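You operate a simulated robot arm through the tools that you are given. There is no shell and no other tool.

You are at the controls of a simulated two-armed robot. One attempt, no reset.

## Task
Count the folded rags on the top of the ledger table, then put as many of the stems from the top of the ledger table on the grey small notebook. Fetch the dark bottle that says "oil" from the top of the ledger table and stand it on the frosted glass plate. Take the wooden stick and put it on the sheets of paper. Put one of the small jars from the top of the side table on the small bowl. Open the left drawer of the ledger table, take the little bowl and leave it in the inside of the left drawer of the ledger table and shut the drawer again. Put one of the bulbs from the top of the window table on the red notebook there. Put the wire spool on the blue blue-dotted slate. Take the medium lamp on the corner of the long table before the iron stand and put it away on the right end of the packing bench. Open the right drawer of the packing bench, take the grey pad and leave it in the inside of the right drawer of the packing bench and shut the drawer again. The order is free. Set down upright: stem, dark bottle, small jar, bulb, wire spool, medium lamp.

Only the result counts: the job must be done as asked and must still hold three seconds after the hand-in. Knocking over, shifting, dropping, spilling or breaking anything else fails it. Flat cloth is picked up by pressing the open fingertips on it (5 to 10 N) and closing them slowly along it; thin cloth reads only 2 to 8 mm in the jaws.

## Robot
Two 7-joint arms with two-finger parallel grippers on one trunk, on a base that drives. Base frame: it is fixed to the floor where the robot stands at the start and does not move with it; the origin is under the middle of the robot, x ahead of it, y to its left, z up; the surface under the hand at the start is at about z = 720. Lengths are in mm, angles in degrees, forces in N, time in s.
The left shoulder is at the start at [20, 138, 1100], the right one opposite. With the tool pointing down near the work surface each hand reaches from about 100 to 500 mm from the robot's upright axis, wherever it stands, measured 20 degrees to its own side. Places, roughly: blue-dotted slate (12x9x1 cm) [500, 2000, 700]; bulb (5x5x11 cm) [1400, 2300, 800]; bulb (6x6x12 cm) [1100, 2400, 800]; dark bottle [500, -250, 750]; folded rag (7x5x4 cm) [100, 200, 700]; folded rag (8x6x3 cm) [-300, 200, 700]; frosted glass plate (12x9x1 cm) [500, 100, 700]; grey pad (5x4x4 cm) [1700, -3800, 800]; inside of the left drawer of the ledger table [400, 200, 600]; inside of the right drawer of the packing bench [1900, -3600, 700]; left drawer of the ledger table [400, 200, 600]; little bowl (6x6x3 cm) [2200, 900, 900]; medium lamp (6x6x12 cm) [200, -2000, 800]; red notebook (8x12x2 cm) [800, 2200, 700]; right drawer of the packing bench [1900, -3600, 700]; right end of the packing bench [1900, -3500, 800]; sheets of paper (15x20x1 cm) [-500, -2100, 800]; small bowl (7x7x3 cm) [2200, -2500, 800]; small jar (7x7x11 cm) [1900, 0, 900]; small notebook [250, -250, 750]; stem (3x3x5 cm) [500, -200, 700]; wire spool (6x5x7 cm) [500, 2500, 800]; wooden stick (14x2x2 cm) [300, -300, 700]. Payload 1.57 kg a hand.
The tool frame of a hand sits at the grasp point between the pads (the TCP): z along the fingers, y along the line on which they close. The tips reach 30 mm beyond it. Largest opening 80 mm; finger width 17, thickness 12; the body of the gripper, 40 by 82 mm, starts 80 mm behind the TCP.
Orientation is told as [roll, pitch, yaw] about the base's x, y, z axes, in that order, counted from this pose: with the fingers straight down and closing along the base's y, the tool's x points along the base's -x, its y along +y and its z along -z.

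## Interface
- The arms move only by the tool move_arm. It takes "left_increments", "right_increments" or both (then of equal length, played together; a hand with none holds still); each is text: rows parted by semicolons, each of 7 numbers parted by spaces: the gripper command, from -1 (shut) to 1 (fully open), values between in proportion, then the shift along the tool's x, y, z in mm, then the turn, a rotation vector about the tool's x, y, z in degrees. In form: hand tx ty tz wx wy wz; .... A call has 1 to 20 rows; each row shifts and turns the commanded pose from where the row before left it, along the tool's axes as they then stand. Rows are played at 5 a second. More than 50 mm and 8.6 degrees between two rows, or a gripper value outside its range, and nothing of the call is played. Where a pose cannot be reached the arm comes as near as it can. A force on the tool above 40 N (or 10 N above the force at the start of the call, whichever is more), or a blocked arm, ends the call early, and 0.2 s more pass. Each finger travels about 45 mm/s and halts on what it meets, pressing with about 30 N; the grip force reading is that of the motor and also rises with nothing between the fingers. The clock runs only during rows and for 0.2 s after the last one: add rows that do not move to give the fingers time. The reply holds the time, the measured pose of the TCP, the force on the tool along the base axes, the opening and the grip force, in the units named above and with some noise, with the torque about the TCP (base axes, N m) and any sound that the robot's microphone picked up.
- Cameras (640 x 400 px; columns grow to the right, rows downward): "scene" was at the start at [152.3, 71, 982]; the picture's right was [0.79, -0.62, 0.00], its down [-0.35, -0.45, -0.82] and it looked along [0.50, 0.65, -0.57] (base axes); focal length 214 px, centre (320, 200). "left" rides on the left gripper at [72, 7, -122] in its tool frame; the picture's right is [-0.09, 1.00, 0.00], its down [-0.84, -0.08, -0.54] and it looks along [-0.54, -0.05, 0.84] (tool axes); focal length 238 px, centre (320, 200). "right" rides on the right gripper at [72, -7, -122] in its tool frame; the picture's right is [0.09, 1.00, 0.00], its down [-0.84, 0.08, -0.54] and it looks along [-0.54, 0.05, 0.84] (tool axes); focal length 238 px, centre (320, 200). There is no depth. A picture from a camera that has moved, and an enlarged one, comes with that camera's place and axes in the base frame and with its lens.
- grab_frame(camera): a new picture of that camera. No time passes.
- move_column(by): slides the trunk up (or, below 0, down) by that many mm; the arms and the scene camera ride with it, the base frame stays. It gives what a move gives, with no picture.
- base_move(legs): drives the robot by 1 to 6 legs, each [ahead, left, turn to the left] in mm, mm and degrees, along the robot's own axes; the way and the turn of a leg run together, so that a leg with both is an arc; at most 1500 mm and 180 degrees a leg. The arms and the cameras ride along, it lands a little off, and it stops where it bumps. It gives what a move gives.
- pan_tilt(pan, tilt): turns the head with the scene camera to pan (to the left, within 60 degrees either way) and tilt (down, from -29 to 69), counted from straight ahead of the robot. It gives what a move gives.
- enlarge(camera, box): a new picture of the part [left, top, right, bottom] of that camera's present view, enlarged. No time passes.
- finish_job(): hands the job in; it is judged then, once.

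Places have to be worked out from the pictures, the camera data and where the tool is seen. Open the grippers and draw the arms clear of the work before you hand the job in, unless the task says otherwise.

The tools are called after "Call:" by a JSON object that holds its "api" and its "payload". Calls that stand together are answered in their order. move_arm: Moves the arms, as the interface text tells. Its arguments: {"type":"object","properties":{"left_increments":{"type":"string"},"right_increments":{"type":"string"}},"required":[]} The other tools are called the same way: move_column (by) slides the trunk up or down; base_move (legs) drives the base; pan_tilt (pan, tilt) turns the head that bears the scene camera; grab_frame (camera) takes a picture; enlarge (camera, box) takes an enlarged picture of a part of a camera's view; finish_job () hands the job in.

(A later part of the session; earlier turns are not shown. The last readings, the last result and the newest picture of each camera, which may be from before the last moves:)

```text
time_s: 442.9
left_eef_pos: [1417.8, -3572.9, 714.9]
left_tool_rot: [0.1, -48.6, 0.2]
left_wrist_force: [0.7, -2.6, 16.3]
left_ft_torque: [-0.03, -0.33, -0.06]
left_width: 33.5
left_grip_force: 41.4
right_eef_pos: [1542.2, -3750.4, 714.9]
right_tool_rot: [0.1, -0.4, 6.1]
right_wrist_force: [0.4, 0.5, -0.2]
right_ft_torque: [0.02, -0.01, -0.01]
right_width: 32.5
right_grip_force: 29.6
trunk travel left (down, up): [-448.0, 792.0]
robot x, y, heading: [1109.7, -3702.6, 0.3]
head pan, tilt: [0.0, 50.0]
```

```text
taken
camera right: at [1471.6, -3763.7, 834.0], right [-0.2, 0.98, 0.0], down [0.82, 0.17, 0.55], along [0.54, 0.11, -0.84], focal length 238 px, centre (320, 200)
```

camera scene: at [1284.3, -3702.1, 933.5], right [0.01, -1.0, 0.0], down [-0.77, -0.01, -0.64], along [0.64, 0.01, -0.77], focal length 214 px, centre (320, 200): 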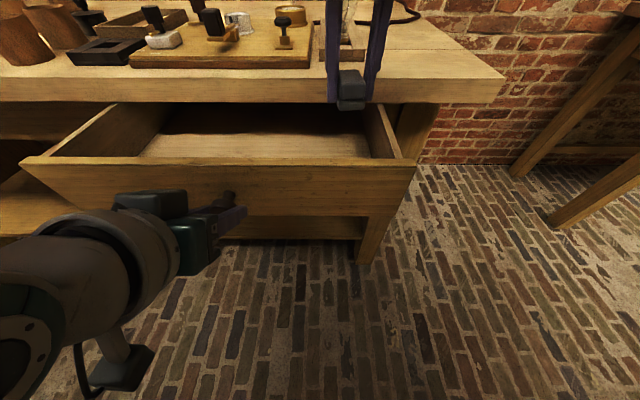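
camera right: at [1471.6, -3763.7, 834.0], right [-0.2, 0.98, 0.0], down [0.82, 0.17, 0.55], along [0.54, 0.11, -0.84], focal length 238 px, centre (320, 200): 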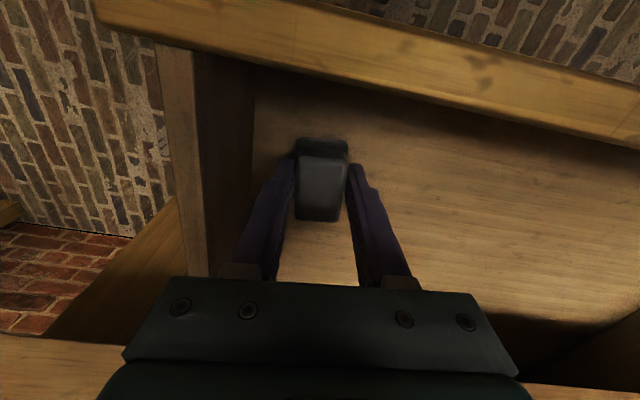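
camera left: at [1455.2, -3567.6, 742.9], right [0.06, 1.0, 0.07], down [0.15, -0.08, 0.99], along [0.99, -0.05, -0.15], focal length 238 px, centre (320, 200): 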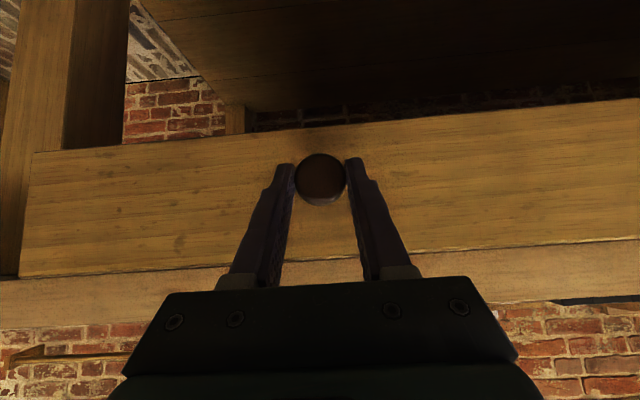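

More room now. I creep the pad down to the drawer floor.

Call:
{"api": "move_arm", "payload": {"right_increments": "-0.4 0 0 3 0 0 0; -0.4 0 0 3 0 0 0; -0.4 0 0 0 0 0 0"}}

Call:
{"api": "move_arm", "payload": {"right_increments": "-0.4 0 0 2 0 0 0; -0.4 0 0 2 0 0 0; -0.4 0 0 0 0 0 0"}}

```text
time_s: 443.7
left_eef_pos: [1418.6, -3572.7, 715.3]
left_tool_rot: [0.1, -48.7, 0.0]
left_wrist_force: [1.0, -1.8, 16.3]
left_ft_torque: [-0.03, -0.4, -0.03]
left_width: 33.1
left_grip_force: 41.3
right_eef_pos: [1540.5, -3750.2, 706.8]
right_tool_rot: [0.0, -0.4, 6.2]
right_wrist_force: [0.4, 0.4, -0.2]
right_ft_torque: [0.01, 0.02, 0.04]
right_width: 32.6
right_grip_force: 30.0
right hand out of reach, approached as far as the arm can: row 1
trunk travel left (down, up): [-448.0, 792.0]
robot x, y, heading: [1110.4, -3707.6, 0.3]
head pan, tilt: [0.0, 50.0]
```

```text
time_s: 444.5
left_eef_pos: [1416.8, -3573.9, 714.7]
left_tool_rot: [0.0, -48.7, 0.1]
left_wrist_force: [1.8, -1.9, 15.6]
left_ft_torque: [-0.04, -0.41, -0.01]
left_width: 33.6
left_grip_force: 41.5
right_eef_pos: [1539.7, -3752.0, 705.1]
right_tool_rot: [0.0, -0.4, 6.0]
right_wrist_force: [-0.8, -0.3, -0.1]
right_ft_torque: [0.02, 0.0, -0.02]
right_width: 32.8
right_grip_force: 30.2
trunk travel left (down, up): [-448.0, 792.0]
robot x, y, heading: [1106.6, -3705.4, 0.6]
head pan, tilt: [0.0, 50.0]
```

Call:
{"api": "move_arm", "payload": {"right_increments": "-0.4 0 0 2 0 0 0; -0.4 0 0 2 0 0 0; -0.4 0 0 2 0 0 0; -0.4 0 0 0 0 0 0"}}

Call:
{"api": "move_arm", "payload": {"right_increments": "-0.4 0 0 2 0 0 0; -0.4 0 0 2 0 0 0; -0.4 0 0 0 0 0 0"}}

Call:
{"api": "grab_frame", "payload": {"camera": "right"}}

```text
time_s: 445.4
left_eef_pos: [1419.7, -3573.4, 714.4]
left_tool_rot: [0.1, -48.6, 0.0]
left_wrist_force: [2.0, 0.5, 4.6]
left_ft_torque: [-0.01, 0.03, -0.04]
left_width: 33.4
left_grip_force: 41.1
right_eef_pos: [1540.5, -3751.2, 701.1]
right_tool_rot: [0.0, -0.7, 6.2]
right_wrist_force: [-2.8, -1.5, 19.7]
right_ft_torque: [-0.02, 0.13, -0.01]
right_width: 32.6
right_grip_force: 29.8
right hand out of reach, approached as far as the arm can: row 1
trunk travel left (down, up): [-448.0, 792.0]
robot x, y, heading: [1109.3, -3703.5, 0.7]
head pan, tilt: [0.0, 50.0]
stopped in row 4 (right hand): the force on the tool passed its limit at 49 N (the readings are from after the stop); the commanded pose is now the measured one
```

```text
time_s: 445.8
left_eef_pos: [1418.5, -3573.0, 714.5]
left_tool_rot: [0.2, -48.7, 0.1]
left_wrist_force: [2.8, -1.1, 3.0]
left_ft_torque: [-0.03, 0.14, -0.06]
left_width: 33.5
left_grip_force: 41.4
right_eef_pos: [1540.4, -3751.2, 701.6]
right_tool_rot: [0.0, -0.9, 6.2]
right_wrist_force: [-2.0, -1.3, 13.9]
right_ft_torque: [-0.08, 0.22, -0.01]
right_width: 32.6
right_grip_force: 30.1
trunk travel left (down, up): [-448.0, 792.0]
robot x, y, heading: [1110.4, -3705.6, 0.4]
head pan, tilt: [0.0, 50.0]
stopped in row 2 (right hand): the force on the tool passed its limit at 42 N (the readings are from after the stop); the commanded pose is now the measured one
```

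```text
taken
camera right: at [1468.1, -3765.9, 820.9], right [-0.2, 0.98, 0.0], down [0.82, 0.17, 0.55], along [0.54, 0.11, -0.83], focal length 238 px, centre (320, 200)
```

right: 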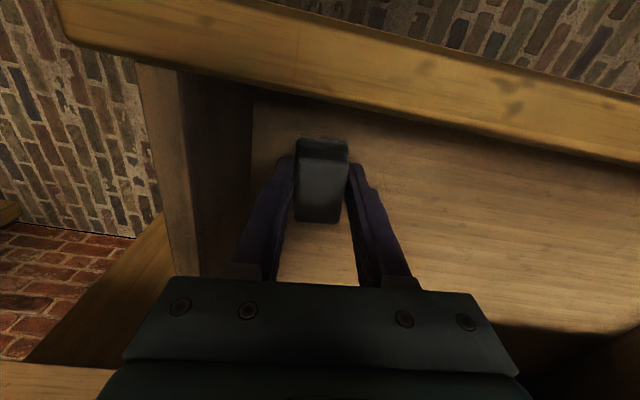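

The pad rests on the drawer floor. I ease up, open, and withdraw the right hand.

Call:
{"api": "move_arm", "payload": {"right_increments": "-0.4 0 0 -1.5 0 0 0; -0.1 0 0 0 0 0 0; 0.1 0 0 0 0 0 0; 0.2 0 0 0 0 0 0; 0.2 0 0 0 0 0 0; 0.2 0 0 -15 0 0 0; 0.2 0 0 -30 0 0 0; 0.2 0 0 -30 0 0 0; 0.2 0 0 -30 0 0 0; 0.2 0 0 -30 0 0 0; 0.2 0 0 0 0 0 0"}}

Call:
{"api": "grab_frame", "payload": {"camera": "right"}}

```text
time_s: 448.2
left_eef_pos: [1418.2, -3572.8, 714.9]
left_tool_rot: [0.0, -48.7, 0.1]
left_wrist_force: [0.0, -4.5, 17.7]
left_ft_torque: [-0.06, -0.06, -0.06]
left_width: 33.3
left_grip_force: 41.6
right_eef_pos: [1536.7, -3752.5, 838.7]
right_tool_rot: [0.1, -0.9, 6.2]
right_wrist_force: [0.1, 0.8, 0.0]
right_ft_torque: [-0.04, 0.01, 0.05]
right_width: 48.0
right_grip_force: 0.0
trunk travel left (down, up): [-448.0, 792.0]
robot x, y, heading: [1109.9, -3702.7, 0.7]
head pan, tilt: [0.0, 50.0]
```

```text
taken
camera right: at [1465.3, -3765.9, 958.2], right [-0.2, 0.98, 0.0], down [0.82, 0.17, 0.55], along [0.54, 0.11, -0.83], focal length 238 px, centre (320, 200)
```

right: 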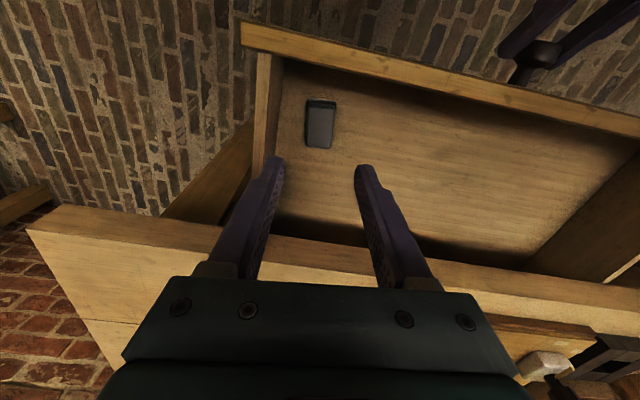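

The pad lies in the drawer. I push the drawer shut with the left hand (about 214 mm).

Call:
{"api": "move_arm", "payload": {"left_increments": "-0.6 -6.65 0 7.47 0 0 0; -0.6 -6.65 0 7.47 0 0 0; -0.6 -6.65 0 7.47 0 0 0; -0.6 -6.65 0 7.47 0 0 0; -0.6 -6.65 0 7.47 0 0 0; -0.6 -6.65 0 7.47 0 0 0; -0.6 -6.65 0 7.47 0 0 0; -0.6 -6.65 0 7.47 0 0 0; -0.6 -6.65 0 7.47 0 0 0; -0.6 -6.65 0 7.47 0 0 0; -0.6 -6.65 0 7.47 0 0 0; -0.6 -6.65 0 7.47 0 0 0; -0.6 -6.65 0 7.47 0 0 0; -0.6 -6.65 0 7.47 0 0 0; -0.6 -6.65 0 7.47 0 0 0; -0.6 -6.65 0 7.47 0 0 0; -0.6 -6.65 0 7.47 0 0 0; -0.6 -6.65 0 7.47 0 0 0; -0.6 -6.65 0 7.47 0 0 0; -0.6 0 0 0 0 0 0"}}

Call:
{"api": "grab_frame", "payload": {"camera": "right"}}

```text
time_s: 452.4
left_eef_pos: [1610.1, -3572.9, 713.3]
left_tool_rot: [0.0, -48.4, 0.0]
left_wrist_force: [0.2, -4.1, 6.4]
left_ft_torque: [-0.03, 0.11, -0.21]
left_width: 33.3
left_grip_force: 41.3
right_eef_pos: [1537.0, -3751.7, 837.6]
right_tool_rot: [0.0, -0.8, 6.2]
right_wrist_force: [0.1, 0.0, -0.1]
right_ft_torque: [0.0, 0.01, 0.01]
right_width: 48.0
right_grip_force: 0.1
trunk travel left (down, up): [-448.0, 792.0]
robot x, y, heading: [1108.6, -3703.9, 0.8]
head pan, tilt: [0.0, 50.0]
```

```text
taken
camera right: at [1465.1, -3766.4, 957.7], right [-0.2, 0.98, 0.0], down [0.82, 0.17, 0.55], along [0.54, 0.11, -0.83], focal length 238 px, centre (320, 200)
```

right: 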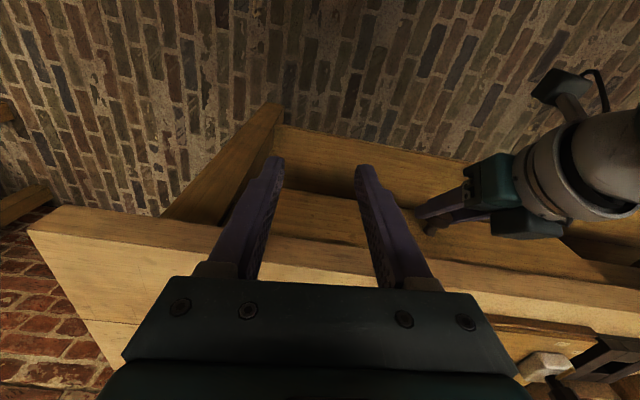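

Remaining ~23 mm. I push the rest in smaller steps until the stop.

Call:
{"api": "move_arm", "payload": {"left_increments": "-0.6 -5 0 5.6 0 0 0; -0.6 -5 0 5.6 0 0 0; -0.6 -4 0 4.5 0 0 0; -0.6 0 0 0 0 0 0"}}

Call:
{"api": "move_arm", "payload": {"left_increments": "-0.6 -2 0 2.2 0 0 0; -0.6 -1.5 0 1.7 0 0 0; -0.6 0 0 0 0 0 0"}}

```text
time_s: 453.4
left_eef_pos: [1629.3, -3572.6, 714.2]
left_tool_rot: [0.1, -48.4, 0.2]
left_wrist_force: [0.0, -4.2, 1.9]
left_ft_torque: [-0.02, -0.42, -0.11]
left_width: 33.4
left_grip_force: 41.5
right_eef_pos: [1537.1, -3751.4, 838.1]
right_tool_rot: [0.0, -0.7, 6.2]
right_wrist_force: [0.0, 0.1, -0.4]
right_ft_torque: [-0.03, -0.01, 0.01]
right_width: 48.1
right_grip_force: 0.0
trunk travel left (down, up): [-448.0, 792.0]
robot x, y, heading: [1107.9, -3702.3, 0.6]
head pan, tilt: [0.0, 50.0]
```

```text
time_s: 454.2
left_eef_pos: [1632.1, -3572.7, 715.0]
left_tool_rot: [0.0, -48.5, 0.1]
left_wrist_force: [-12.7, -4.6, 17.6]
left_ft_torque: [-0.08, 0.78, -0.06]
left_width: 33.4
left_grip_force: 41.7
right_eef_pos: [1533.9, -3751.7, 837.1]
right_tool_rot: [-0.1, -0.5, 6.3]
right_wrist_force: [-0.1, 0.4, -0.1]
right_ft_torque: [0.0, -0.03, 0.01]
right_width: 48.1
right_grip_force: 0.1
trunk travel left (down, up): [-448.0, 792.0]
robot x, y, heading: [1108.5, -3703.6, 0.3]
head pan, tilt: [0.0, 50.0]
```

Shut (12.7 N against the stop, same x as before). I release the knob and retreat.

Call:
{"api": "move_arm", "payload": {"left_increments": "-0.2 0 0 0 0 0 0; 0.1 0 0 0 0 0 0; 0.3 0 0 0 0 0 0; 0.3 0 0 0 0 0 0; 0.3 0 0 -15 0 0 0; 0.3 0 0 -25 0 0 0; 0.3 0 0 -30 0 0 0; 0.3 0 0 -30 0 0 0; 0.3 0 0 0 0 0 0"}}

Call:
{"api": "grab_frame", "payload": {"camera": "left"}}

Call:
{"api": "pan_tilt", "payload": {"pan": 0, "tilt": 25}}

Call:
{"api": "grab_frame", "payload": {"camera": "scene"}}

```text
time_s: 456.2
left_eef_pos: [1558.9, -3571.6, 781.0]
left_tool_rot: [0.3, -48.5, -0.1]
left_wrist_force: [0.7, -0.8, -0.6]
left_ft_torque: [-0.01, -0.01, -0.02]
left_width: 51.8
left_grip_force: 0.0
right_eef_pos: [1536.6, -3751.1, 837.7]
right_tool_rot: [0.1, -0.7, 6.2]
right_wrist_force: [0.0, -0.7, 0.5]
right_ft_torque: [0.01, -0.03, -0.01]
right_width: 48.0
right_grip_force: 0.1
trunk travel left (down, up): [-448.0, 792.0]
robot x, y, heading: [1106.2, -3707.0, 0.4]
head pan, tilt: [0.0, 50.0]
```

```text
taken
camera left: at [1420.2, -3567.0, 809.2], right [0.06, 1.0, 0.07], down [0.15, -0.08, 0.99], along [0.99, -0.05, -0.15], focal length 238 px, centre (320, 200)
```

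left: 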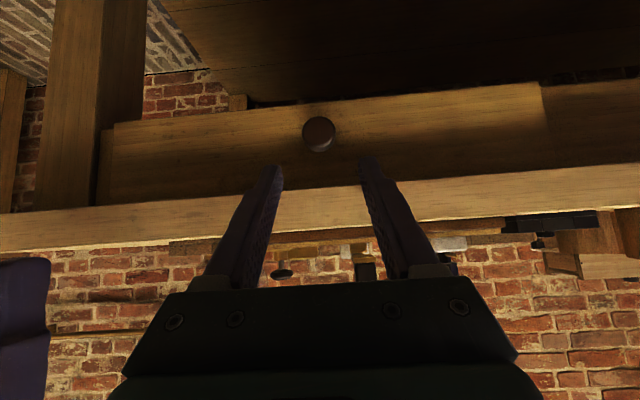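

```text
time_s: 457.1
left_eef_pos: [1558.9, -3571.8, 781.9]
left_tool_rot: [0.2, -48.4, 0.1]
left_wrist_force: [0.5, 0.1, 0.3]
left_ft_torque: [-0.02, 0.03, 0.05]
left_width: 52.0
left_grip_force: 0.0
right_eef_pos: [1536.0, -3750.5, 838.0]
right_tool_rot: [0.0, -0.7, 6.2]
right_wrist_force: [-0.1, -0.8, -0.3]
right_ft_torque: [0.02, 0.02, -0.03]
right_width: 48.1
right_grip_force: 0.1
trunk travel left (down, up): [-448.0, 792.0]
robot x, y, heading: [1111.3, -3708.8, 0.6]
head pan, tilt: [0.0, 25.0]
```

```text
taken
camera scene: at [1298.2, -3702.2, 970.7], right [0.01, -1.0, 0.0], down [-0.42, 0.0, -0.91], along [0.91, 0.01, -0.42], focal length 214 px, centre (320, 200)
```

scene: 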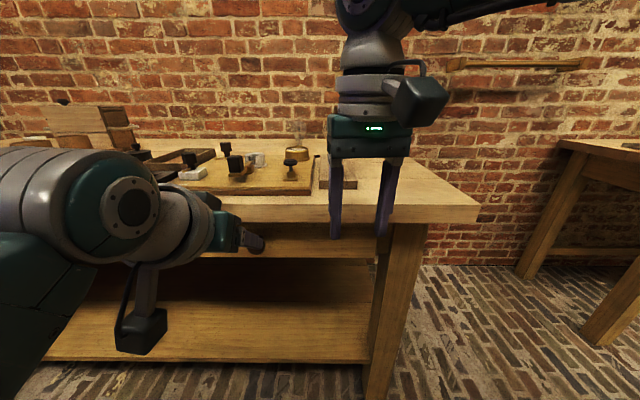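

Drawer shut. I straighten the left hand to vertical again, then raise the trunk and back off.

Call:
{"api": "move_arm", "payload": {"left_increments": "0.5 0 0 0 0 6 0; 0.8 0 0 0 0 6 0; 1 0 0 0 0 6 0; 1 0 0 0 0 6 0; 1 0 0 0 0 6 0; 1 0 0 0 0 6 0; 1 0 0 0 0 6 0; 1 0 0 0 0 6 0; 1 0 0 0 0 0 0", "right_increments": "0.5 0 0 0 0 0 1.5; 0.8 0 0 0 0 0 1.5; 1 0 0 0 0 0 1.5; 1 0 0 0 0 0 1.5; 1 0 0 0 0 0 0; 1 0 0 0 0 0 0; 1 0 0 0 0 0 0; 1 0 0 0 0 0 0; 1 0 0 0 0 0 0"}}

Call:
{"api": "base_move", "payload": {"legs": [[-150, 0, 0]]}}

Call:
{"api": "move_column", "payload": {"by": 350}}

```text
time_s: 459.1
left_eef_pos: [1558.5, -3571.7, 781.5]
left_tool_rot: [0.1, -0.4, 0.3]
left_wrist_force: [-0.9, 0.5, 0.3]
left_ft_torque: [0.0, 0.0, 0.0]
left_width: 80.0
left_grip_force: 0.1
right_eef_pos: [1534.7, -3751.4, 835.4]
right_tool_rot: [0.1, -0.7, 0.1]
right_wrist_force: [0.5, 0.2, -0.3]
right_ft_torque: [0.05, -0.04, 0.0]
right_width: 79.8
right_grip_force: 0.1
trunk travel left (down, up): [-448.0, 792.0]
robot x, y, heading: [1111.4, -3706.5, 0.6]
head pan, tilt: [0.0, 25.0]
```

```text
time_s: 460.5
left_eef_pos: [1409.2, -3574.7, 780.4]
left_tool_rot: [0.1, -0.4, 0.2]
left_wrist_force: [-0.3, -0.2, -0.3]
left_ft_torque: [-0.04, -0.03, 0.0]
left_width: 80.2
left_grip_force: 0.1
right_eef_pos: [1386.3, -3752.6, 837.0]
right_tool_rot: [0.1, -0.7, 0.1]
right_wrist_force: [-0.2, 0.5, -0.1]
right_ft_torque: [0.02, -0.01, -0.02]
right_width: 80.0
right_grip_force: 0.0
trunk travel left (down, up): [-448.0, 792.0]
robot x, y, heading: [956.6, -3707.2, 0.4]
head pan, tilt: [0.0, 25.0]
```

```text
time_s: 463.9
left_eef_pos: [1409.6, -3573.8, 1131.3]
left_tool_rot: [0.2, -0.4, 0.2]
left_wrist_force: [-0.1, 0.7, 0.4]
left_ft_torque: [0.02, 0.02, 0.01]
left_width: 79.9
left_grip_force: 0.1
right_eef_pos: [1384.8, -3752.9, 1186.7]
right_tool_rot: [0.1, -0.7, 0.1]
right_wrist_force: [-0.7, 0.5, -0.1]
right_ft_torque: [0.03, 0.01, 0.01]
right_width: 80.2
right_grip_force: 0.1
trunk travel left (down, up): [-798.0, 442.0]
robot x, y, heading: [957.8, -3709.3, 0.4]
head pan, tilt: [0.0, 25.0]
```

Now I look for the small bowl on the left end of the packing bench (~[2200,−2500]).

Call:
{"api": "base_move", "payload": {"legs": [[0, 1100, 0], [350, 0, 0]]}}

Call:
{"api": "pan_tilt", "payload": {"pan": 0, "tilt": 40}}

Call:
{"api": "grab_frame", "payload": {"camera": "scene"}}

Call:
{"api": "grab_frame", "payload": {"camera": "left"}}

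```text
time_s: 471.4
left_eef_pos: [1746.4, -2458.7, 1130.9]
left_tool_rot: [0.1, -0.5, 0.2]
left_wrist_force: [-0.2, 0.1, 0.4]
left_ft_torque: [0.02, 0.02, 0.01]
left_width: 80.0
left_grip_force: 0.1
right_eef_pos: [1722.7, -2638.2, 1186.7]
right_tool_rot: [0.1, -0.8, 0.4]
right_wrist_force: [-0.1, -0.5, -0.3]
right_ft_torque: [0.04, 0.0, 0.03]
right_width: 79.9
right_grip_force: 0.1
trunk travel left (down, up): [-798.0, 442.0]
robot x, y, heading: [1294.2, -2595.3, 0.6]
head pan, tilt: [0.0, 25.0]
```

```text
time_s: 472.2
left_eef_pos: [1746.1, -2458.5, 1131.0]
left_tool_rot: [0.1, -0.4, 0.2]
left_wrist_force: [0.1, 0.1, 0.3]
left_ft_torque: [0.02, 0.0, 0.04]
left_width: 80.1
left_grip_force: 0.1
right_eef_pos: [1722.8, -2637.0, 1186.9]
right_tool_rot: [0.1, -0.6, 0.2]
right_wrist_force: [0.2, -0.3, -0.2]
right_ft_torque: [-0.02, -0.01, 0.01]
right_width: 79.9
right_grip_force: 0.1
trunk travel left (down, up): [-798.0, 442.0]
robot x, y, heading: [1293.7, -2594.5, 0.5]
head pan, tilt: [0.0, 40.0]
```

```text
taken
camera scene: at [1478.3, -2589.4, 1297.5], right [0.01, -1.0, 0.0], down [-0.64, -0.01, -0.77], along [0.77, 0.01, -0.64], focal length 214 px, centre (320, 200)
```

scene: 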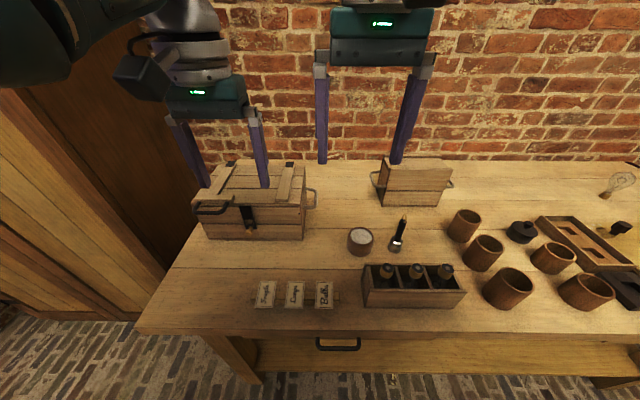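

```text
taken
camera left: at [1674.2, -2453.5, 1252.7], right [0.09, 1.0, 0.0], down [0.83, -0.07, 0.55], along [0.55, -0.04, -0.84], focal length 238 px, centre (320, 200)
```

left: 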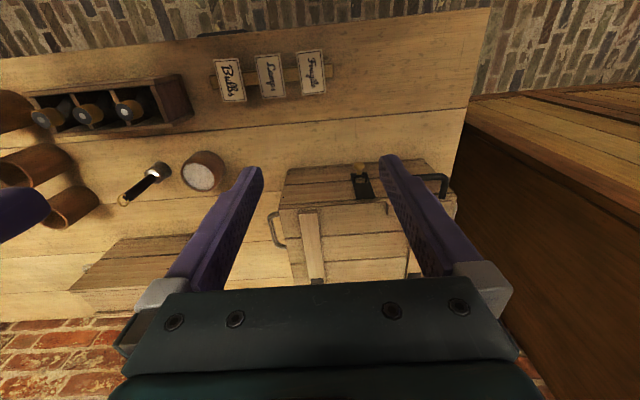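

The small bowl must be behind the crate near the wall. I raise the trunk and move forward for a steeper view.

Call:
{"api": "move_column", "payload": {"by": 350}}

Call:
{"api": "base_move", "payload": {"legs": [[380, 0, 0]]}}

Call:
{"api": "pan_tilt", "payload": {"pan": 15, "tilt": 60}}

Call:
{"api": "grab_frame", "payload": {"camera": "scene"}}

Call:
{"api": "grab_frame", "payload": {"camera": "left"}}

```text
time_s: 475.6
left_eef_pos: [1746.8, -2458.9, 1481.3]
left_tool_rot: [0.1, -0.4, 0.4]
left_wrist_force: [-0.8, -0.3, -0.2]
left_ft_torque: [0.01, -0.01, 0.0]
left_width: 80.0
left_grip_force: 0.0
right_eef_pos: [1722.4, -2638.5, 1536.9]
right_tool_rot: [0.1, -0.7, 0.3]
right_wrist_force: [-0.6, -0.9, -0.3]
right_ft_torque: [0.0, 0.01, -0.02]
right_width: 80.2
right_grip_force: 0.0
trunk travel left (down, up): [-1148.0, 92.0]
robot x, y, heading: [1295.9, -2595.9, 0.9]
head pan, tilt: [0.0, 40.0]
```

```text
time_s: 478.1
left_eef_pos: [2132.5, -2454.2, 1480.5]
left_tool_rot: [0.0, -0.3, 0.4]
left_wrist_force: [-0.7, 0.7, 0.8]
left_ft_torque: [0.04, -0.01, 0.0]
left_width: 80.0
left_grip_force: 0.0
right_eef_pos: [2108.4, -2633.0, 1537.6]
right_tool_rot: [0.1, -0.7, 0.3]
right_wrist_force: [-0.5, 0.6, 0.1]
right_ft_torque: [-0.01, 0.0, -0.02]
right_width: 79.8
right_grip_force: 0.0
trunk travel left (down, up): [-1148.0, 92.0]
robot x, y, heading: [1681.5, -2591.4, 0.8]
head pan, tilt: [0.0, 40.0]
```

```text
time_s: 478.9
left_eef_pos: [2133.6, -2454.1, 1481.6]
left_tool_rot: [0.1, -0.3, 0.6]
left_wrist_force: [-0.7, 1.5, -0.3]
left_ft_torque: [0.04, 0.0, -0.01]
left_width: 80.0
left_grip_force: 0.0
right_eef_pos: [2109.0, -2632.8, 1537.1]
right_tool_rot: [0.1, -0.7, 0.3]
right_wrist_force: [0.5, 0.3, -0.2]
right_ft_torque: [0.0, 0.02, -0.01]
right_width: 79.8
right_grip_force: 0.1
trunk travel left (down, up): [-1148.0, 92.0]
robot x, y, heading: [1683.1, -2587.0, 0.7]
head pan, tilt: [15.0, 60.0]
```

```text
taken
camera scene: at [1844.2, -2567.8, 1620.8], right [0.27, -0.96, 0.0], down [-0.83, -0.23, -0.5], along [0.48, 0.14, -0.87], focal length 214 px, centre (320, 200)
```

scene: 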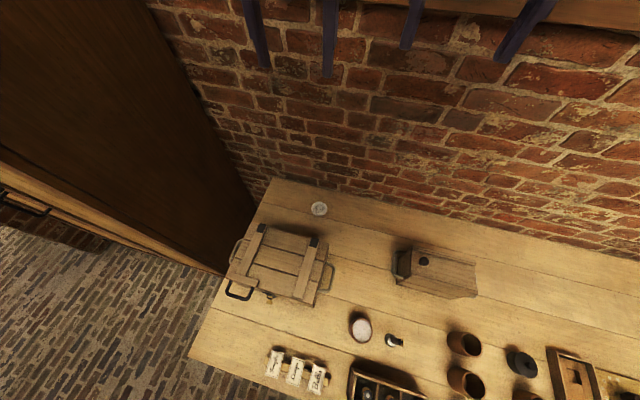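

```text
taken
camera left: at [2060.8, -2448.7, 1602.7], right [0.09, 1.0, 0.0], down [0.83, -0.07, 0.55], along [0.55, -0.04, -0.84], focal length 238 px, centre (320, 200)
```

left: 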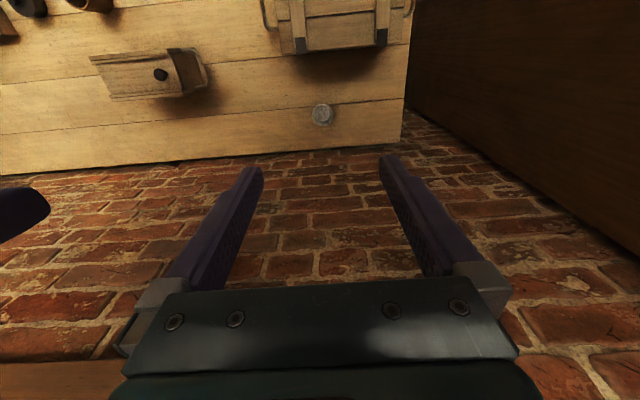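

The small bowl is visible behind the crate at about [2252,−2451]. I zoom on it.

Call:
{"api": "enlarge", "payload": {"camera": "left", "box": [270, 70, 380, 160]}}

Call:
{"api": "enlarge", "payload": {"camera": "scene", "box": [250, 170, 380, 260]}}

```text
4.44 times, centred on (325, 115) of left
camera zoom: at [2060.8, -2448.7, 1602.7], right [0.09, 1.0, 0.0], down [0.83, -0.07, 0.55], along [0.55, -0.04, -0.84], focal length 1059 px, centre (298, 578)
```

zoom: 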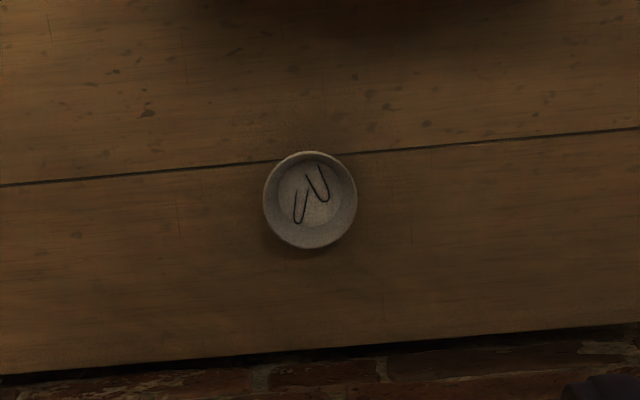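

```text
4.44 times, centred on (315, 215) of scene
camera zoom: at [1844.2, -2567.8, 1620.8], right [0.27, -0.96, 0.0], down [-0.83, -0.23, -0.5], along [0.48, 0.14, -0.87], focal length 953 px, centre (342, 133)
```

zoom: 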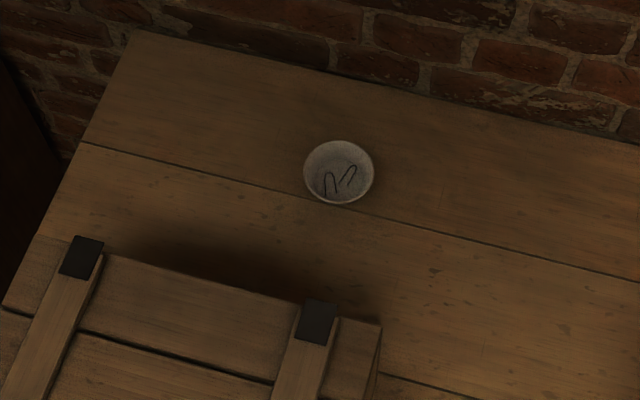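

The small bowl (rim ≈68 mm, two filaments inside) is at ≈[2248,−2450]. Now I fetch a small jar: drive back out and over to the side table.

Call:
{"api": "base_move", "payload": {"legs": [[-650, 0, -0.7], [0, 1280, 0], [0, 1250, 0]]}}

Call:
{"api": "move_column", "payload": {"by": -350}}

Call:
{"api": "pan_tilt", "payload": {"pan": 0, "tilt": 35}}

Call:
{"api": "grab_frame", "payload": {"camera": "scene"}}

```text
time_s: 494.4
left_eef_pos: [1546.2, 37.2, 1481.7]
left_tool_rot: [0.1, -0.4, -2.0]
left_wrist_force: [-0.6, 0.2, 0.0]
left_ft_torque: [0.03, 0.01, 0.0]
left_width: 80.1
left_grip_force: 0.1
right_eef_pos: [1514.8, -139.9, 1537.2]
right_tool_rot: [0.1, -0.7, -2.0]
right_wrist_force: [0.0, 0.4, -0.9]
right_ft_torque: [0.01, -0.01, 0.01]
right_width: 80.0
right_grip_force: 0.0
trunk travel left (down, up): [-1148.0, 92.0]
robot x, y, heading: [1091.4, -78.0, -1.4]
head pan, tilt: [15.0, 60.0]
```

```text
time_s: 497.8
left_eef_pos: [1545.6, 38.5, 1130.6]
left_tool_rot: [0.0, -0.4, -2.0]
left_wrist_force: [0.4, -0.6, 0.8]
left_ft_torque: [0.01, 0.0, 0.0]
left_width: 79.9
left_grip_force: 0.0
right_eef_pos: [1515.3, -140.4, 1185.5]
right_tool_rot: [0.1, -0.7, -2.0]
right_wrist_force: [-0.4, -0.4, -0.4]
right_ft_torque: [0.02, 0.03, 0.01]
right_width: 80.1
right_grip_force: 0.0
trunk travel left (down, up): [-798.0, 442.0]
robot x, y, heading: [1091.3, -79.9, -1.5]
head pan, tilt: [15.0, 60.0]
```

```text
time_s: 498.7
left_eef_pos: [1545.9, 38.0, 1131.0]
left_tool_rot: [0.2, -0.4, -2.0]
left_wrist_force: [0.3, -0.3, -1.1]
left_ft_torque: [0.03, 0.0, 0.0]
left_width: 80.1
left_grip_force: 0.0
right_eef_pos: [1514.9, -140.2, 1185.3]
right_tool_rot: [0.0, -0.8, -2.0]
right_wrist_force: [0.0, -0.2, -0.6]
right_ft_torque: [-0.04, -0.01, -0.02]
right_width: 79.8
right_grip_force: 0.1
trunk travel left (down, up): [-798.0, 442.0]
robot x, y, heading: [1088.7, -76.6, -1.7]
head pan, tilt: [0.0, 35.0]
```

```text
taken
camera scene: at [1275.2, -82.6, 1304.9], right [-0.03, -1.0, 0.0], down [-0.57, 0.02, -0.82], along [0.82, -0.02, -0.57], focal length 214 px, centre (320, 200)
```

scene: 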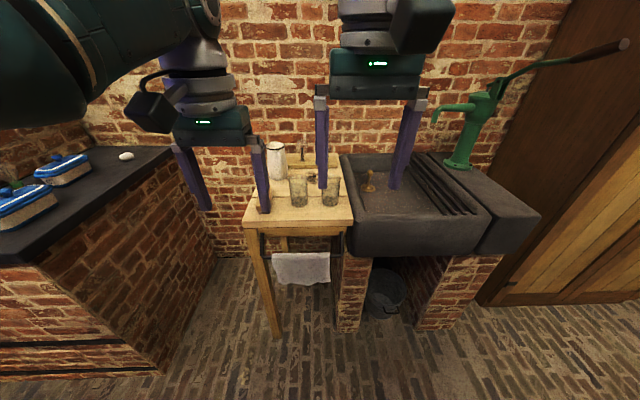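

I raise the left hand out of the way, then move in so the right hand is above the right-hand jar.

Call:
{"api": "move_arm", "payload": {"left_increments": "1 0 0 -25 0 0 0; 1 0 0 -25 0 0 0; 1 0 0 -25 0 0 0; 1 0 0 -25 0 0 0; 1 0 0 -25 0 0 0; 1 0 0 -25 0 0 0; 1 0 0 0 0 0 0"}}

Call:
{"api": "base_move", "payload": {"legs": [[412, 12, 1.7]]}}

Call:
{"api": "grab_frame", "payload": {"camera": "right"}}

Call:
{"api": "grab_frame", "payload": {"camera": "scene"}}

```text
time_s: 500.3
left_eef_pos: [1548.5, 36.4, 1280.2]
left_tool_rot: [0.0, -0.4, -2.0]
left_wrist_force: [-0.2, -1.2, 0.3]
left_ft_torque: [-0.01, 0.0, 0.02]
left_width: 80.1
left_grip_force: 0.0
right_eef_pos: [1514.1, -140.9, 1185.7]
right_tool_rot: [0.0, -0.7, -2.0]
right_wrist_force: [0.3, -0.4, -0.5]
right_ft_torque: [-0.02, 0.0, -0.01]
right_width: 80.0
right_grip_force: 0.1
trunk travel left (down, up): [-798.0, 442.0]
robot x, y, heading: [1094.2, -80.7, -1.6]
head pan, tilt: [0.0, 35.0]
```

```text
time_s: 502.9
left_eef_pos: [1958.7, 60.0, 1280.4]
left_tool_rot: [0.1, -0.4, 0.1]
left_wrist_force: [-0.8, 0.6, -0.2]
left_ft_torque: [0.0, 0.01, -0.01]
left_width: 79.8
left_grip_force: 0.1
right_eef_pos: [1932.6, -116.9, 1186.8]
right_tool_rot: [0.1, -0.6, 0.2]
right_wrist_force: [-0.1, 0.0, -0.5]
right_ft_torque: [-0.02, 0.02, 0.0]
right_width: 80.0
right_grip_force: 0.0
trunk travel left (down, up): [-798.0, 442.0]
robot x, y, heading: [1505.2, -72.3, 0.3]
head pan, tilt: [0.0, 35.0]
```

```text
taken
camera right: at [1859.9, -124.5, 1306.4], right [-0.09, 1.0, 0.0], down [0.83, 0.08, 0.55], along [0.55, 0.05, -0.83], focal length 238 px, centre (320, 200)
```

right: 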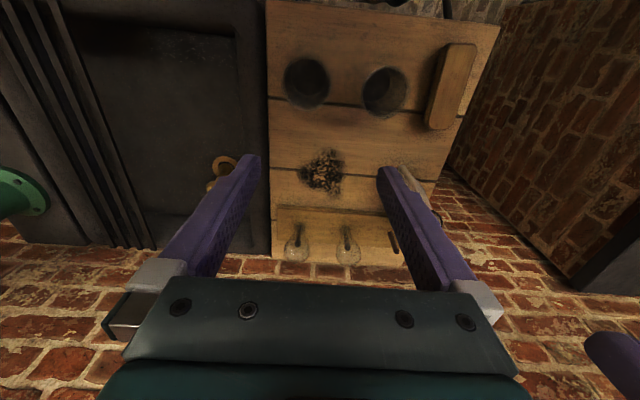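

```text
taken
camera scene: at [1691.4, -68.5, 1305.0], right [0.01, -1.0, 0.0], down [-0.57, 0.0, -0.82], along [0.82, 0.01, -0.57], focal length 214 px, centre (320, 200)
```

scene: 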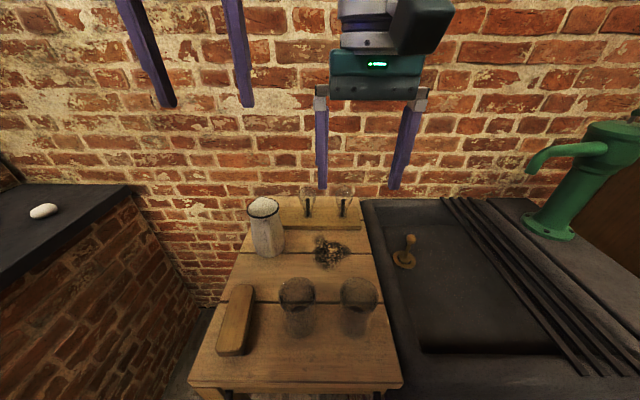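

Jars: right one at ≈[1908,−136], rim z≈960; left one at ≈[1908,−28]. I centre the right hand over the right jar and lower.

Call:
{"api": "move_arm", "payload": {"right_increments": "1 0 0 10 0 0 0; 1 12.3 -9.5 10 0 0 0; 1 12.3 -9.5 10 0 0 0; 1 0 0 0 0 0 0"}}

Call:
{"api": "move_column", "payload": {"by": -130}}

Call:
{"api": "grab_frame", "payload": {"camera": "right"}}

Call:
{"api": "grab_frame", "payload": {"camera": "scene"}}

```text
time_s: 503.9
left_eef_pos: [1960.3, 59.3, 1280.0]
left_tool_rot: [0.0, -0.4, 0.0]
left_wrist_force: [0.3, 1.1, -0.6]
left_ft_torque: [0.01, 0.04, 0.04]
left_width: 79.8
left_grip_force: 0.1
right_eef_pos: [1909.6, -138.0, 1155.9]
right_tool_rot: [0.3, -0.7, 0.1]
right_wrist_force: [-0.1, -0.1, 0.0]
right_ft_torque: [0.02, -0.02, -0.02]
right_width: 80.1
right_grip_force: 0.0
trunk travel left (down, up): [-798.0, 442.0]
robot x, y, heading: [1505.4, -74.5, 0.5]
head pan, tilt: [0.0, 35.0]
```

```text
time_s: 505.5
left_eef_pos: [1960.3, 61.6, 1150.0]
left_tool_rot: [0.0, -0.3, 0.1]
left_wrist_force: [-0.1, 0.7, -0.8]
left_ft_torque: [-0.03, -0.03, 0.0]
left_width: 79.9
left_grip_force: 0.1
right_eef_pos: [1908.7, -137.0, 1026.1]
right_tool_rot: [0.2, -0.7, 0.2]
right_wrist_force: [-0.7, 0.0, -0.8]
right_ft_torque: [0.01, 0.01, 0.05]
right_width: 80.0
right_grip_force: 0.0
trunk travel left (down, up): [-668.0, 572.0]
robot x, y, heading: [1504.9, -70.9, 0.5]
head pan, tilt: [0.0, 35.0]
```

```text
taken
camera right: at [1836.2, -144.0, 1145.9], right [-0.09, 1.0, 0.0], down [0.83, 0.08, 0.55], along [0.55, 0.05, -0.83], focal length 238 px, centre (320, 200)
```

right: 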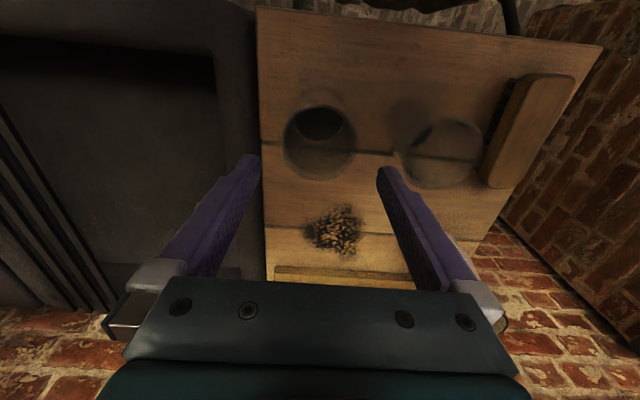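

```text
taken
camera scene: at [1691.4, -68.5, 1175.1], right [0.01, -1.0, 0.0], down [-0.57, 0.0, -0.82], along [0.82, 0.01, -0.57], focal length 214 px, centre (320, 200)
```

scene: 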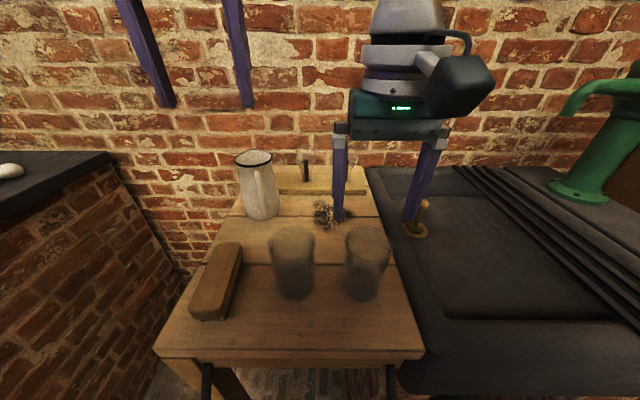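

Jar centre is ~4 mm nearer; width ≈62 mm. I adjust and lower the open fingers around it to z≈912.

Call:
{"api": "move_arm", "payload": {"right_increments": "1 4 -0.5 15 0 0 0; 1 0 0 20 0 0 0; 1 0 0 20 0 0 0; 1 0 0 20 0 0 0; 1 0 0 0 0 0 0"}}

Call:
{"api": "grab_frame", "payload": {"camera": "right"}}

```text
time_s: 506.7
left_eef_pos: [1958.9, 61.2, 1150.7]
left_tool_rot: [0.1, -0.5, 0.1]
left_wrist_force: [-0.2, -0.7, -0.3]
left_ft_torque: [0.0, 0.01, -0.03]
left_width: 80.0
left_grip_force: 0.2
right_eef_pos: [1905.1, -137.2, 950.5]
right_tool_rot: [0.2, -0.6, 0.1]
right_wrist_force: [0.3, 0.5, 1.0]
right_ft_torque: [0.02, -0.01, -0.01]
right_width: 80.1
right_grip_force: 0.0
trunk travel left (down, up): [-668.0, 572.0]
robot x, y, heading: [1505.6, -72.8, 0.1]
head pan, tilt: [0.0, 35.0]
```

```text
taken
camera right: at [1833.7, -144.2, 1070.8], right [-0.09, 1.0, 0.0], down [0.83, 0.08, 0.55], along [0.55, 0.05, -0.83], focal length 238 px, centre (320, 200)
```

right: 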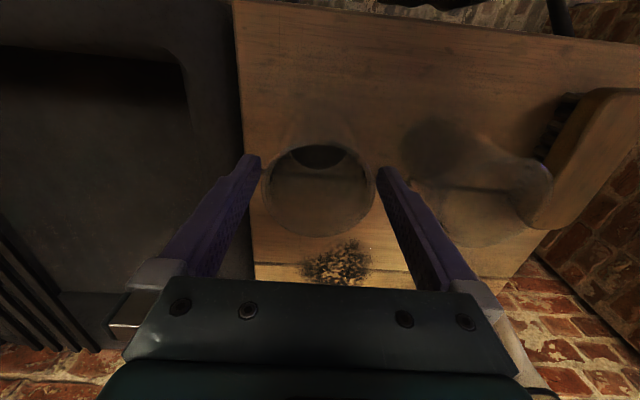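

Call:
{"api": "move_arm", "payload": {"right_increments": "1 0 0 13 0 0 0; 1 0 0 13 0 0 0; 1 0 0 12 0 0 0; 1 0 0 0 0 0 0"}}

Call:
{"api": "grab_frame", "payload": {"camera": "right"}}

Call:
{"api": "grab_frame", "payload": {"camera": "scene"}}

```text
time_s: 507.7
left_eef_pos: [1958.9, 61.4, 1150.1]
left_tool_rot: [0.1, -0.4, 0.1]
left_wrist_force: [0.3, 0.4, -0.7]
left_ft_torque: [-0.02, -0.01, 0.0]
left_width: 80.0
left_grip_force: 0.1
right_eef_pos: [1907.8, -138.4, 913.1]
right_tool_rot: [0.1, -0.7, 0.1]
right_wrist_force: [0.1, 0.0, 0.2]
right_ft_torque: [0.02, 0.02, 0.01]
right_width: 80.0
right_grip_force: 0.1
trunk travel left (down, up): [-668.0, 572.0]
robot x, y, heading: [1505.3, -70.1, 0.3]
head pan, tilt: [0.0, 35.0]
```

```text
taken
camera right: at [1834.7, -144.6, 1032.9], right [-0.09, 1.0, 0.0], down [0.83, 0.08, 0.55], along [0.55, 0.05, -0.83], focal length 238 px, centre (320, 200)
```

right: 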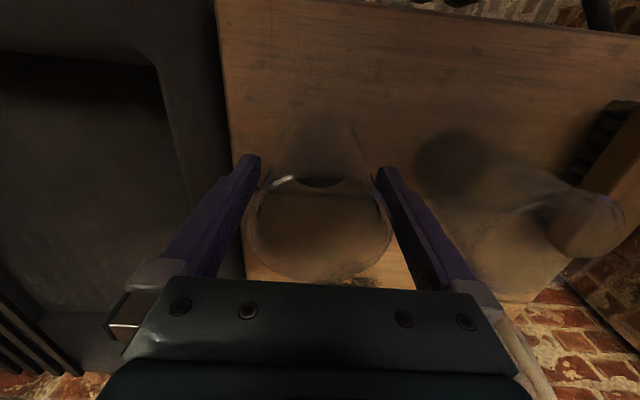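

```text
taken
camera scene: at [1691.4, -68.5, 1175.0], right [0.01, -1.0, 0.0], down [-0.57, 0.0, -0.82], along [0.82, 0.01, -0.57], focal length 214 px, centre (320, 200)
```

scene: 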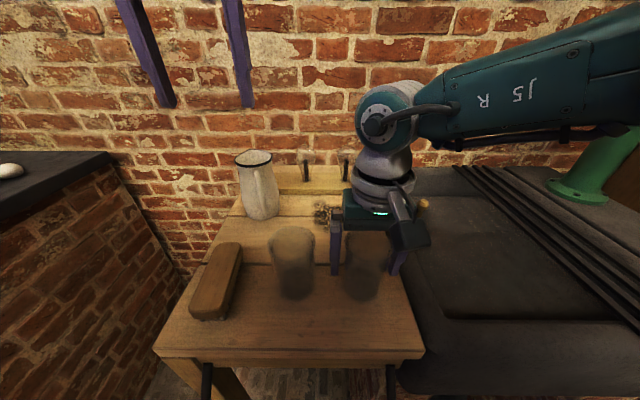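

The jar is between the fingers. I close gently.

Call:
{"api": "move_arm", "payload": {"right_increments": "0.85 0 0 0 0 0 0; 0.75 0 0 0 0 0 0; 0.65 0 0 0 0 0 0; 0.6 0 0 0 0 0 0; 0.55 0 0 0 0 0 0; 0.5 0 0 0 0 0 0; 0.4 0 0 0 0 0 0; 0.3 0 0 0 0 0 0; 0.3 0 0 0 0 0 0"}}

Call:
{"api": "grab_frame", "payload": {"camera": "right"}}

```text
time_s: 509.7
left_eef_pos: [1958.8, 60.7, 1150.9]
left_tool_rot: [0.1, -0.4, 0.2]
left_wrist_force: [0.5, -0.4, 1.1]
left_ft_torque: [0.02, 0.01, 0.0]
left_width: 79.8
left_grip_force: 0.0
right_eef_pos: [1907.7, -138.9, 914.1]
right_tool_rot: [0.1, -0.7, 0.1]
right_wrist_force: [-1.1, 0.5, 4.0]
right_ft_torque: [-0.15, 0.02, -0.05]
right_width: 66.0
right_grip_force: 29.6
trunk travel left (down, up): [-668.0, 572.0]
robot x, y, heading: [1506.4, -68.9, 0.5]
head pan, tilt: [0.0, 35.0]
```

```text
taken
camera right: at [1834.6, -144.7, 1033.3], right [-0.09, 1.0, 0.0], down [0.83, 0.08, 0.55], along [0.55, 0.05, -0.83], focal length 238 px, centre (320, 200)
```

right: 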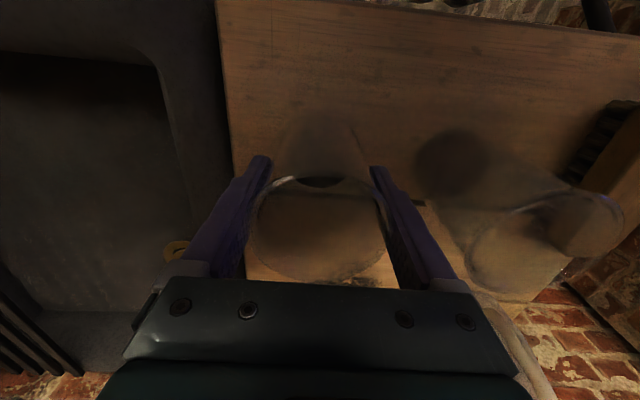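

Gripped at 66 mm. I lift the jar.

Call:
{"api": "move_arm", "payload": {"right_increments": "0.3 0 0 -5 0 0 0; 0.3 0 0 -10 0 0 0; 0.3 0 0 -20 0 0 0; 0.3 0 0 -30 0 0 0; 0.3 0 0 -30 0 0 0; 0.3 0 0 0 0 0 0"}}

Call:
{"api": "grab_frame", "payload": {"camera": "right"}}

Call:
{"api": "grab_frame", "payload": {"camera": "scene"}}

```text
time_s: 511.1
left_eef_pos: [1960.0, 60.6, 1150.4]
left_tool_rot: [0.1, -0.4, 0.2]
left_wrist_force: [0.1, -0.4, 0.1]
left_ft_torque: [-0.02, 0.0, 0.02]
left_width: 80.1
left_grip_force: 0.0
right_eef_pos: [1906.2, -136.6, 1008.1]
right_tool_rot: [0.2, -0.7, 0.1]
right_wrist_force: [0.0, 0.4, -1.3]
right_ft_torque: [0.0, 0.0, 0.04]
right_width: 65.5
right_grip_force: 29.8
trunk travel left (down, up): [-668.0, 572.0]
robot x, y, heading: [1505.0, -75.2, 0.6]
head pan, tilt: [0.0, 35.0]
```

```text
taken
camera right: at [1833.2, -143.2, 1128.6], right [-0.09, 1.0, 0.0], down [0.83, 0.08, 0.55], along [0.55, 0.05, -0.83], focal length 238 px, centre (320, 200)
```

right: 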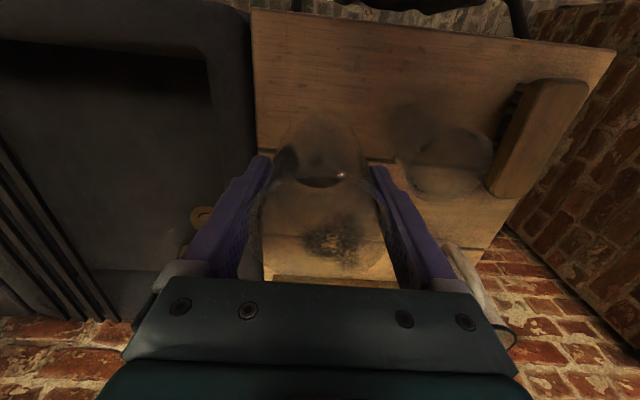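

```text
taken
camera scene: at [1691.3, -68.5, 1175.0], right [0.01, -1.0, 0.0], down [-0.57, 0.0, -0.82], along [0.82, 0.01, -0.57], focal length 214 px, centre (320, 200)
```

scene: 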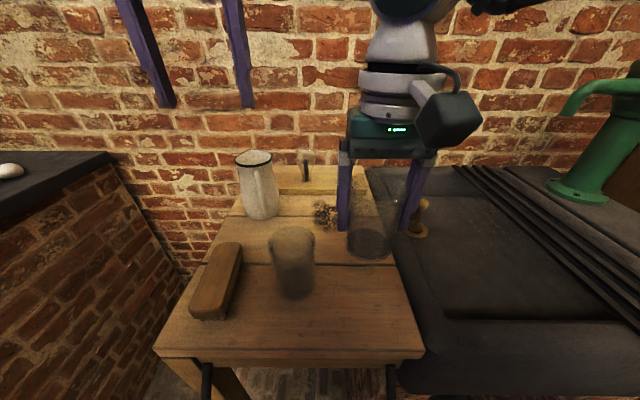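

Jar lifted (held 65.5 mm). I raise the trunk and drive to the packing bench's left end, approaching the small bowl at a 45° heading so that the elbows clear cabinet and wall.

Call:
{"api": "move_column", "payload": {"by": 250}}

Call:
{"api": "base_move", "payload": {"legs": [[-430, 0, -0.5], [0, -1300, 0], [0, -1300, 0], [0, 0, 45]]}}

Call:
{"api": "grab_frame", "payload": {"camera": "right"}}

```text
time_s: 513.6
left_eef_pos: [1959.4, 61.3, 1399.4]
left_tool_rot: [0.1, -0.4, 0.1]
left_wrist_force: [0.2, -0.9, -0.4]
left_ft_torque: [0.01, 0.01, 0.0]
left_width: 80.0
left_grip_force: 0.0
right_eef_pos: [1906.1, -135.3, 1257.3]
right_tool_rot: [0.2, -0.6, 0.0]
right_wrist_force: [0.7, -0.3, -0.6]
right_ft_torque: [0.0, -0.01, -0.02]
right_width: 65.7
right_grip_force: 29.8
trunk travel left (down, up): [-918.0, 322.0]
robot x, y, heading: [1507.7, -68.9, 0.7]
head pan, tilt: [0.0, 35.0]
```

```text
time_s: 530.6
left_eef_pos: [1296.4, -2257.7, 1399.4]
left_tool_rot: [0.1, -0.4, 44.1]
left_wrist_force: [0.5, 0.2, -0.4]
left_ft_torque: [-0.01, 0.02, 0.04]
left_width: 79.8
left_grip_force: 0.1
right_eef_pos: [1394.7, -2435.0, 1257.8]
right_tool_rot: [0.0, -0.7, 44.0]
right_wrist_force: [1.1, -0.2, -1.4]
right_ft_torque: [-0.02, -0.01, -0.01]
right_width: 65.4
right_grip_force: 30.2
trunk travel left (down, up): [-918.0, 322.0]
robot x, y, heading: [1061.5, -2667.0, 44.2]
head pan, tilt: [0.0, 35.0]
```

```text
taken
camera right: at [1347.1, -2491.6, 1378.2], right [-0.76, 0.65, 0.0], down [0.54, 0.63, 0.55], along [0.36, 0.42, -0.83], focal length 238 px, centre (320, 200)
```

right: 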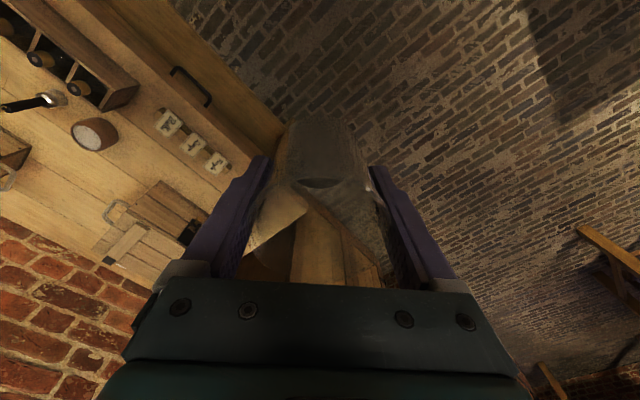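

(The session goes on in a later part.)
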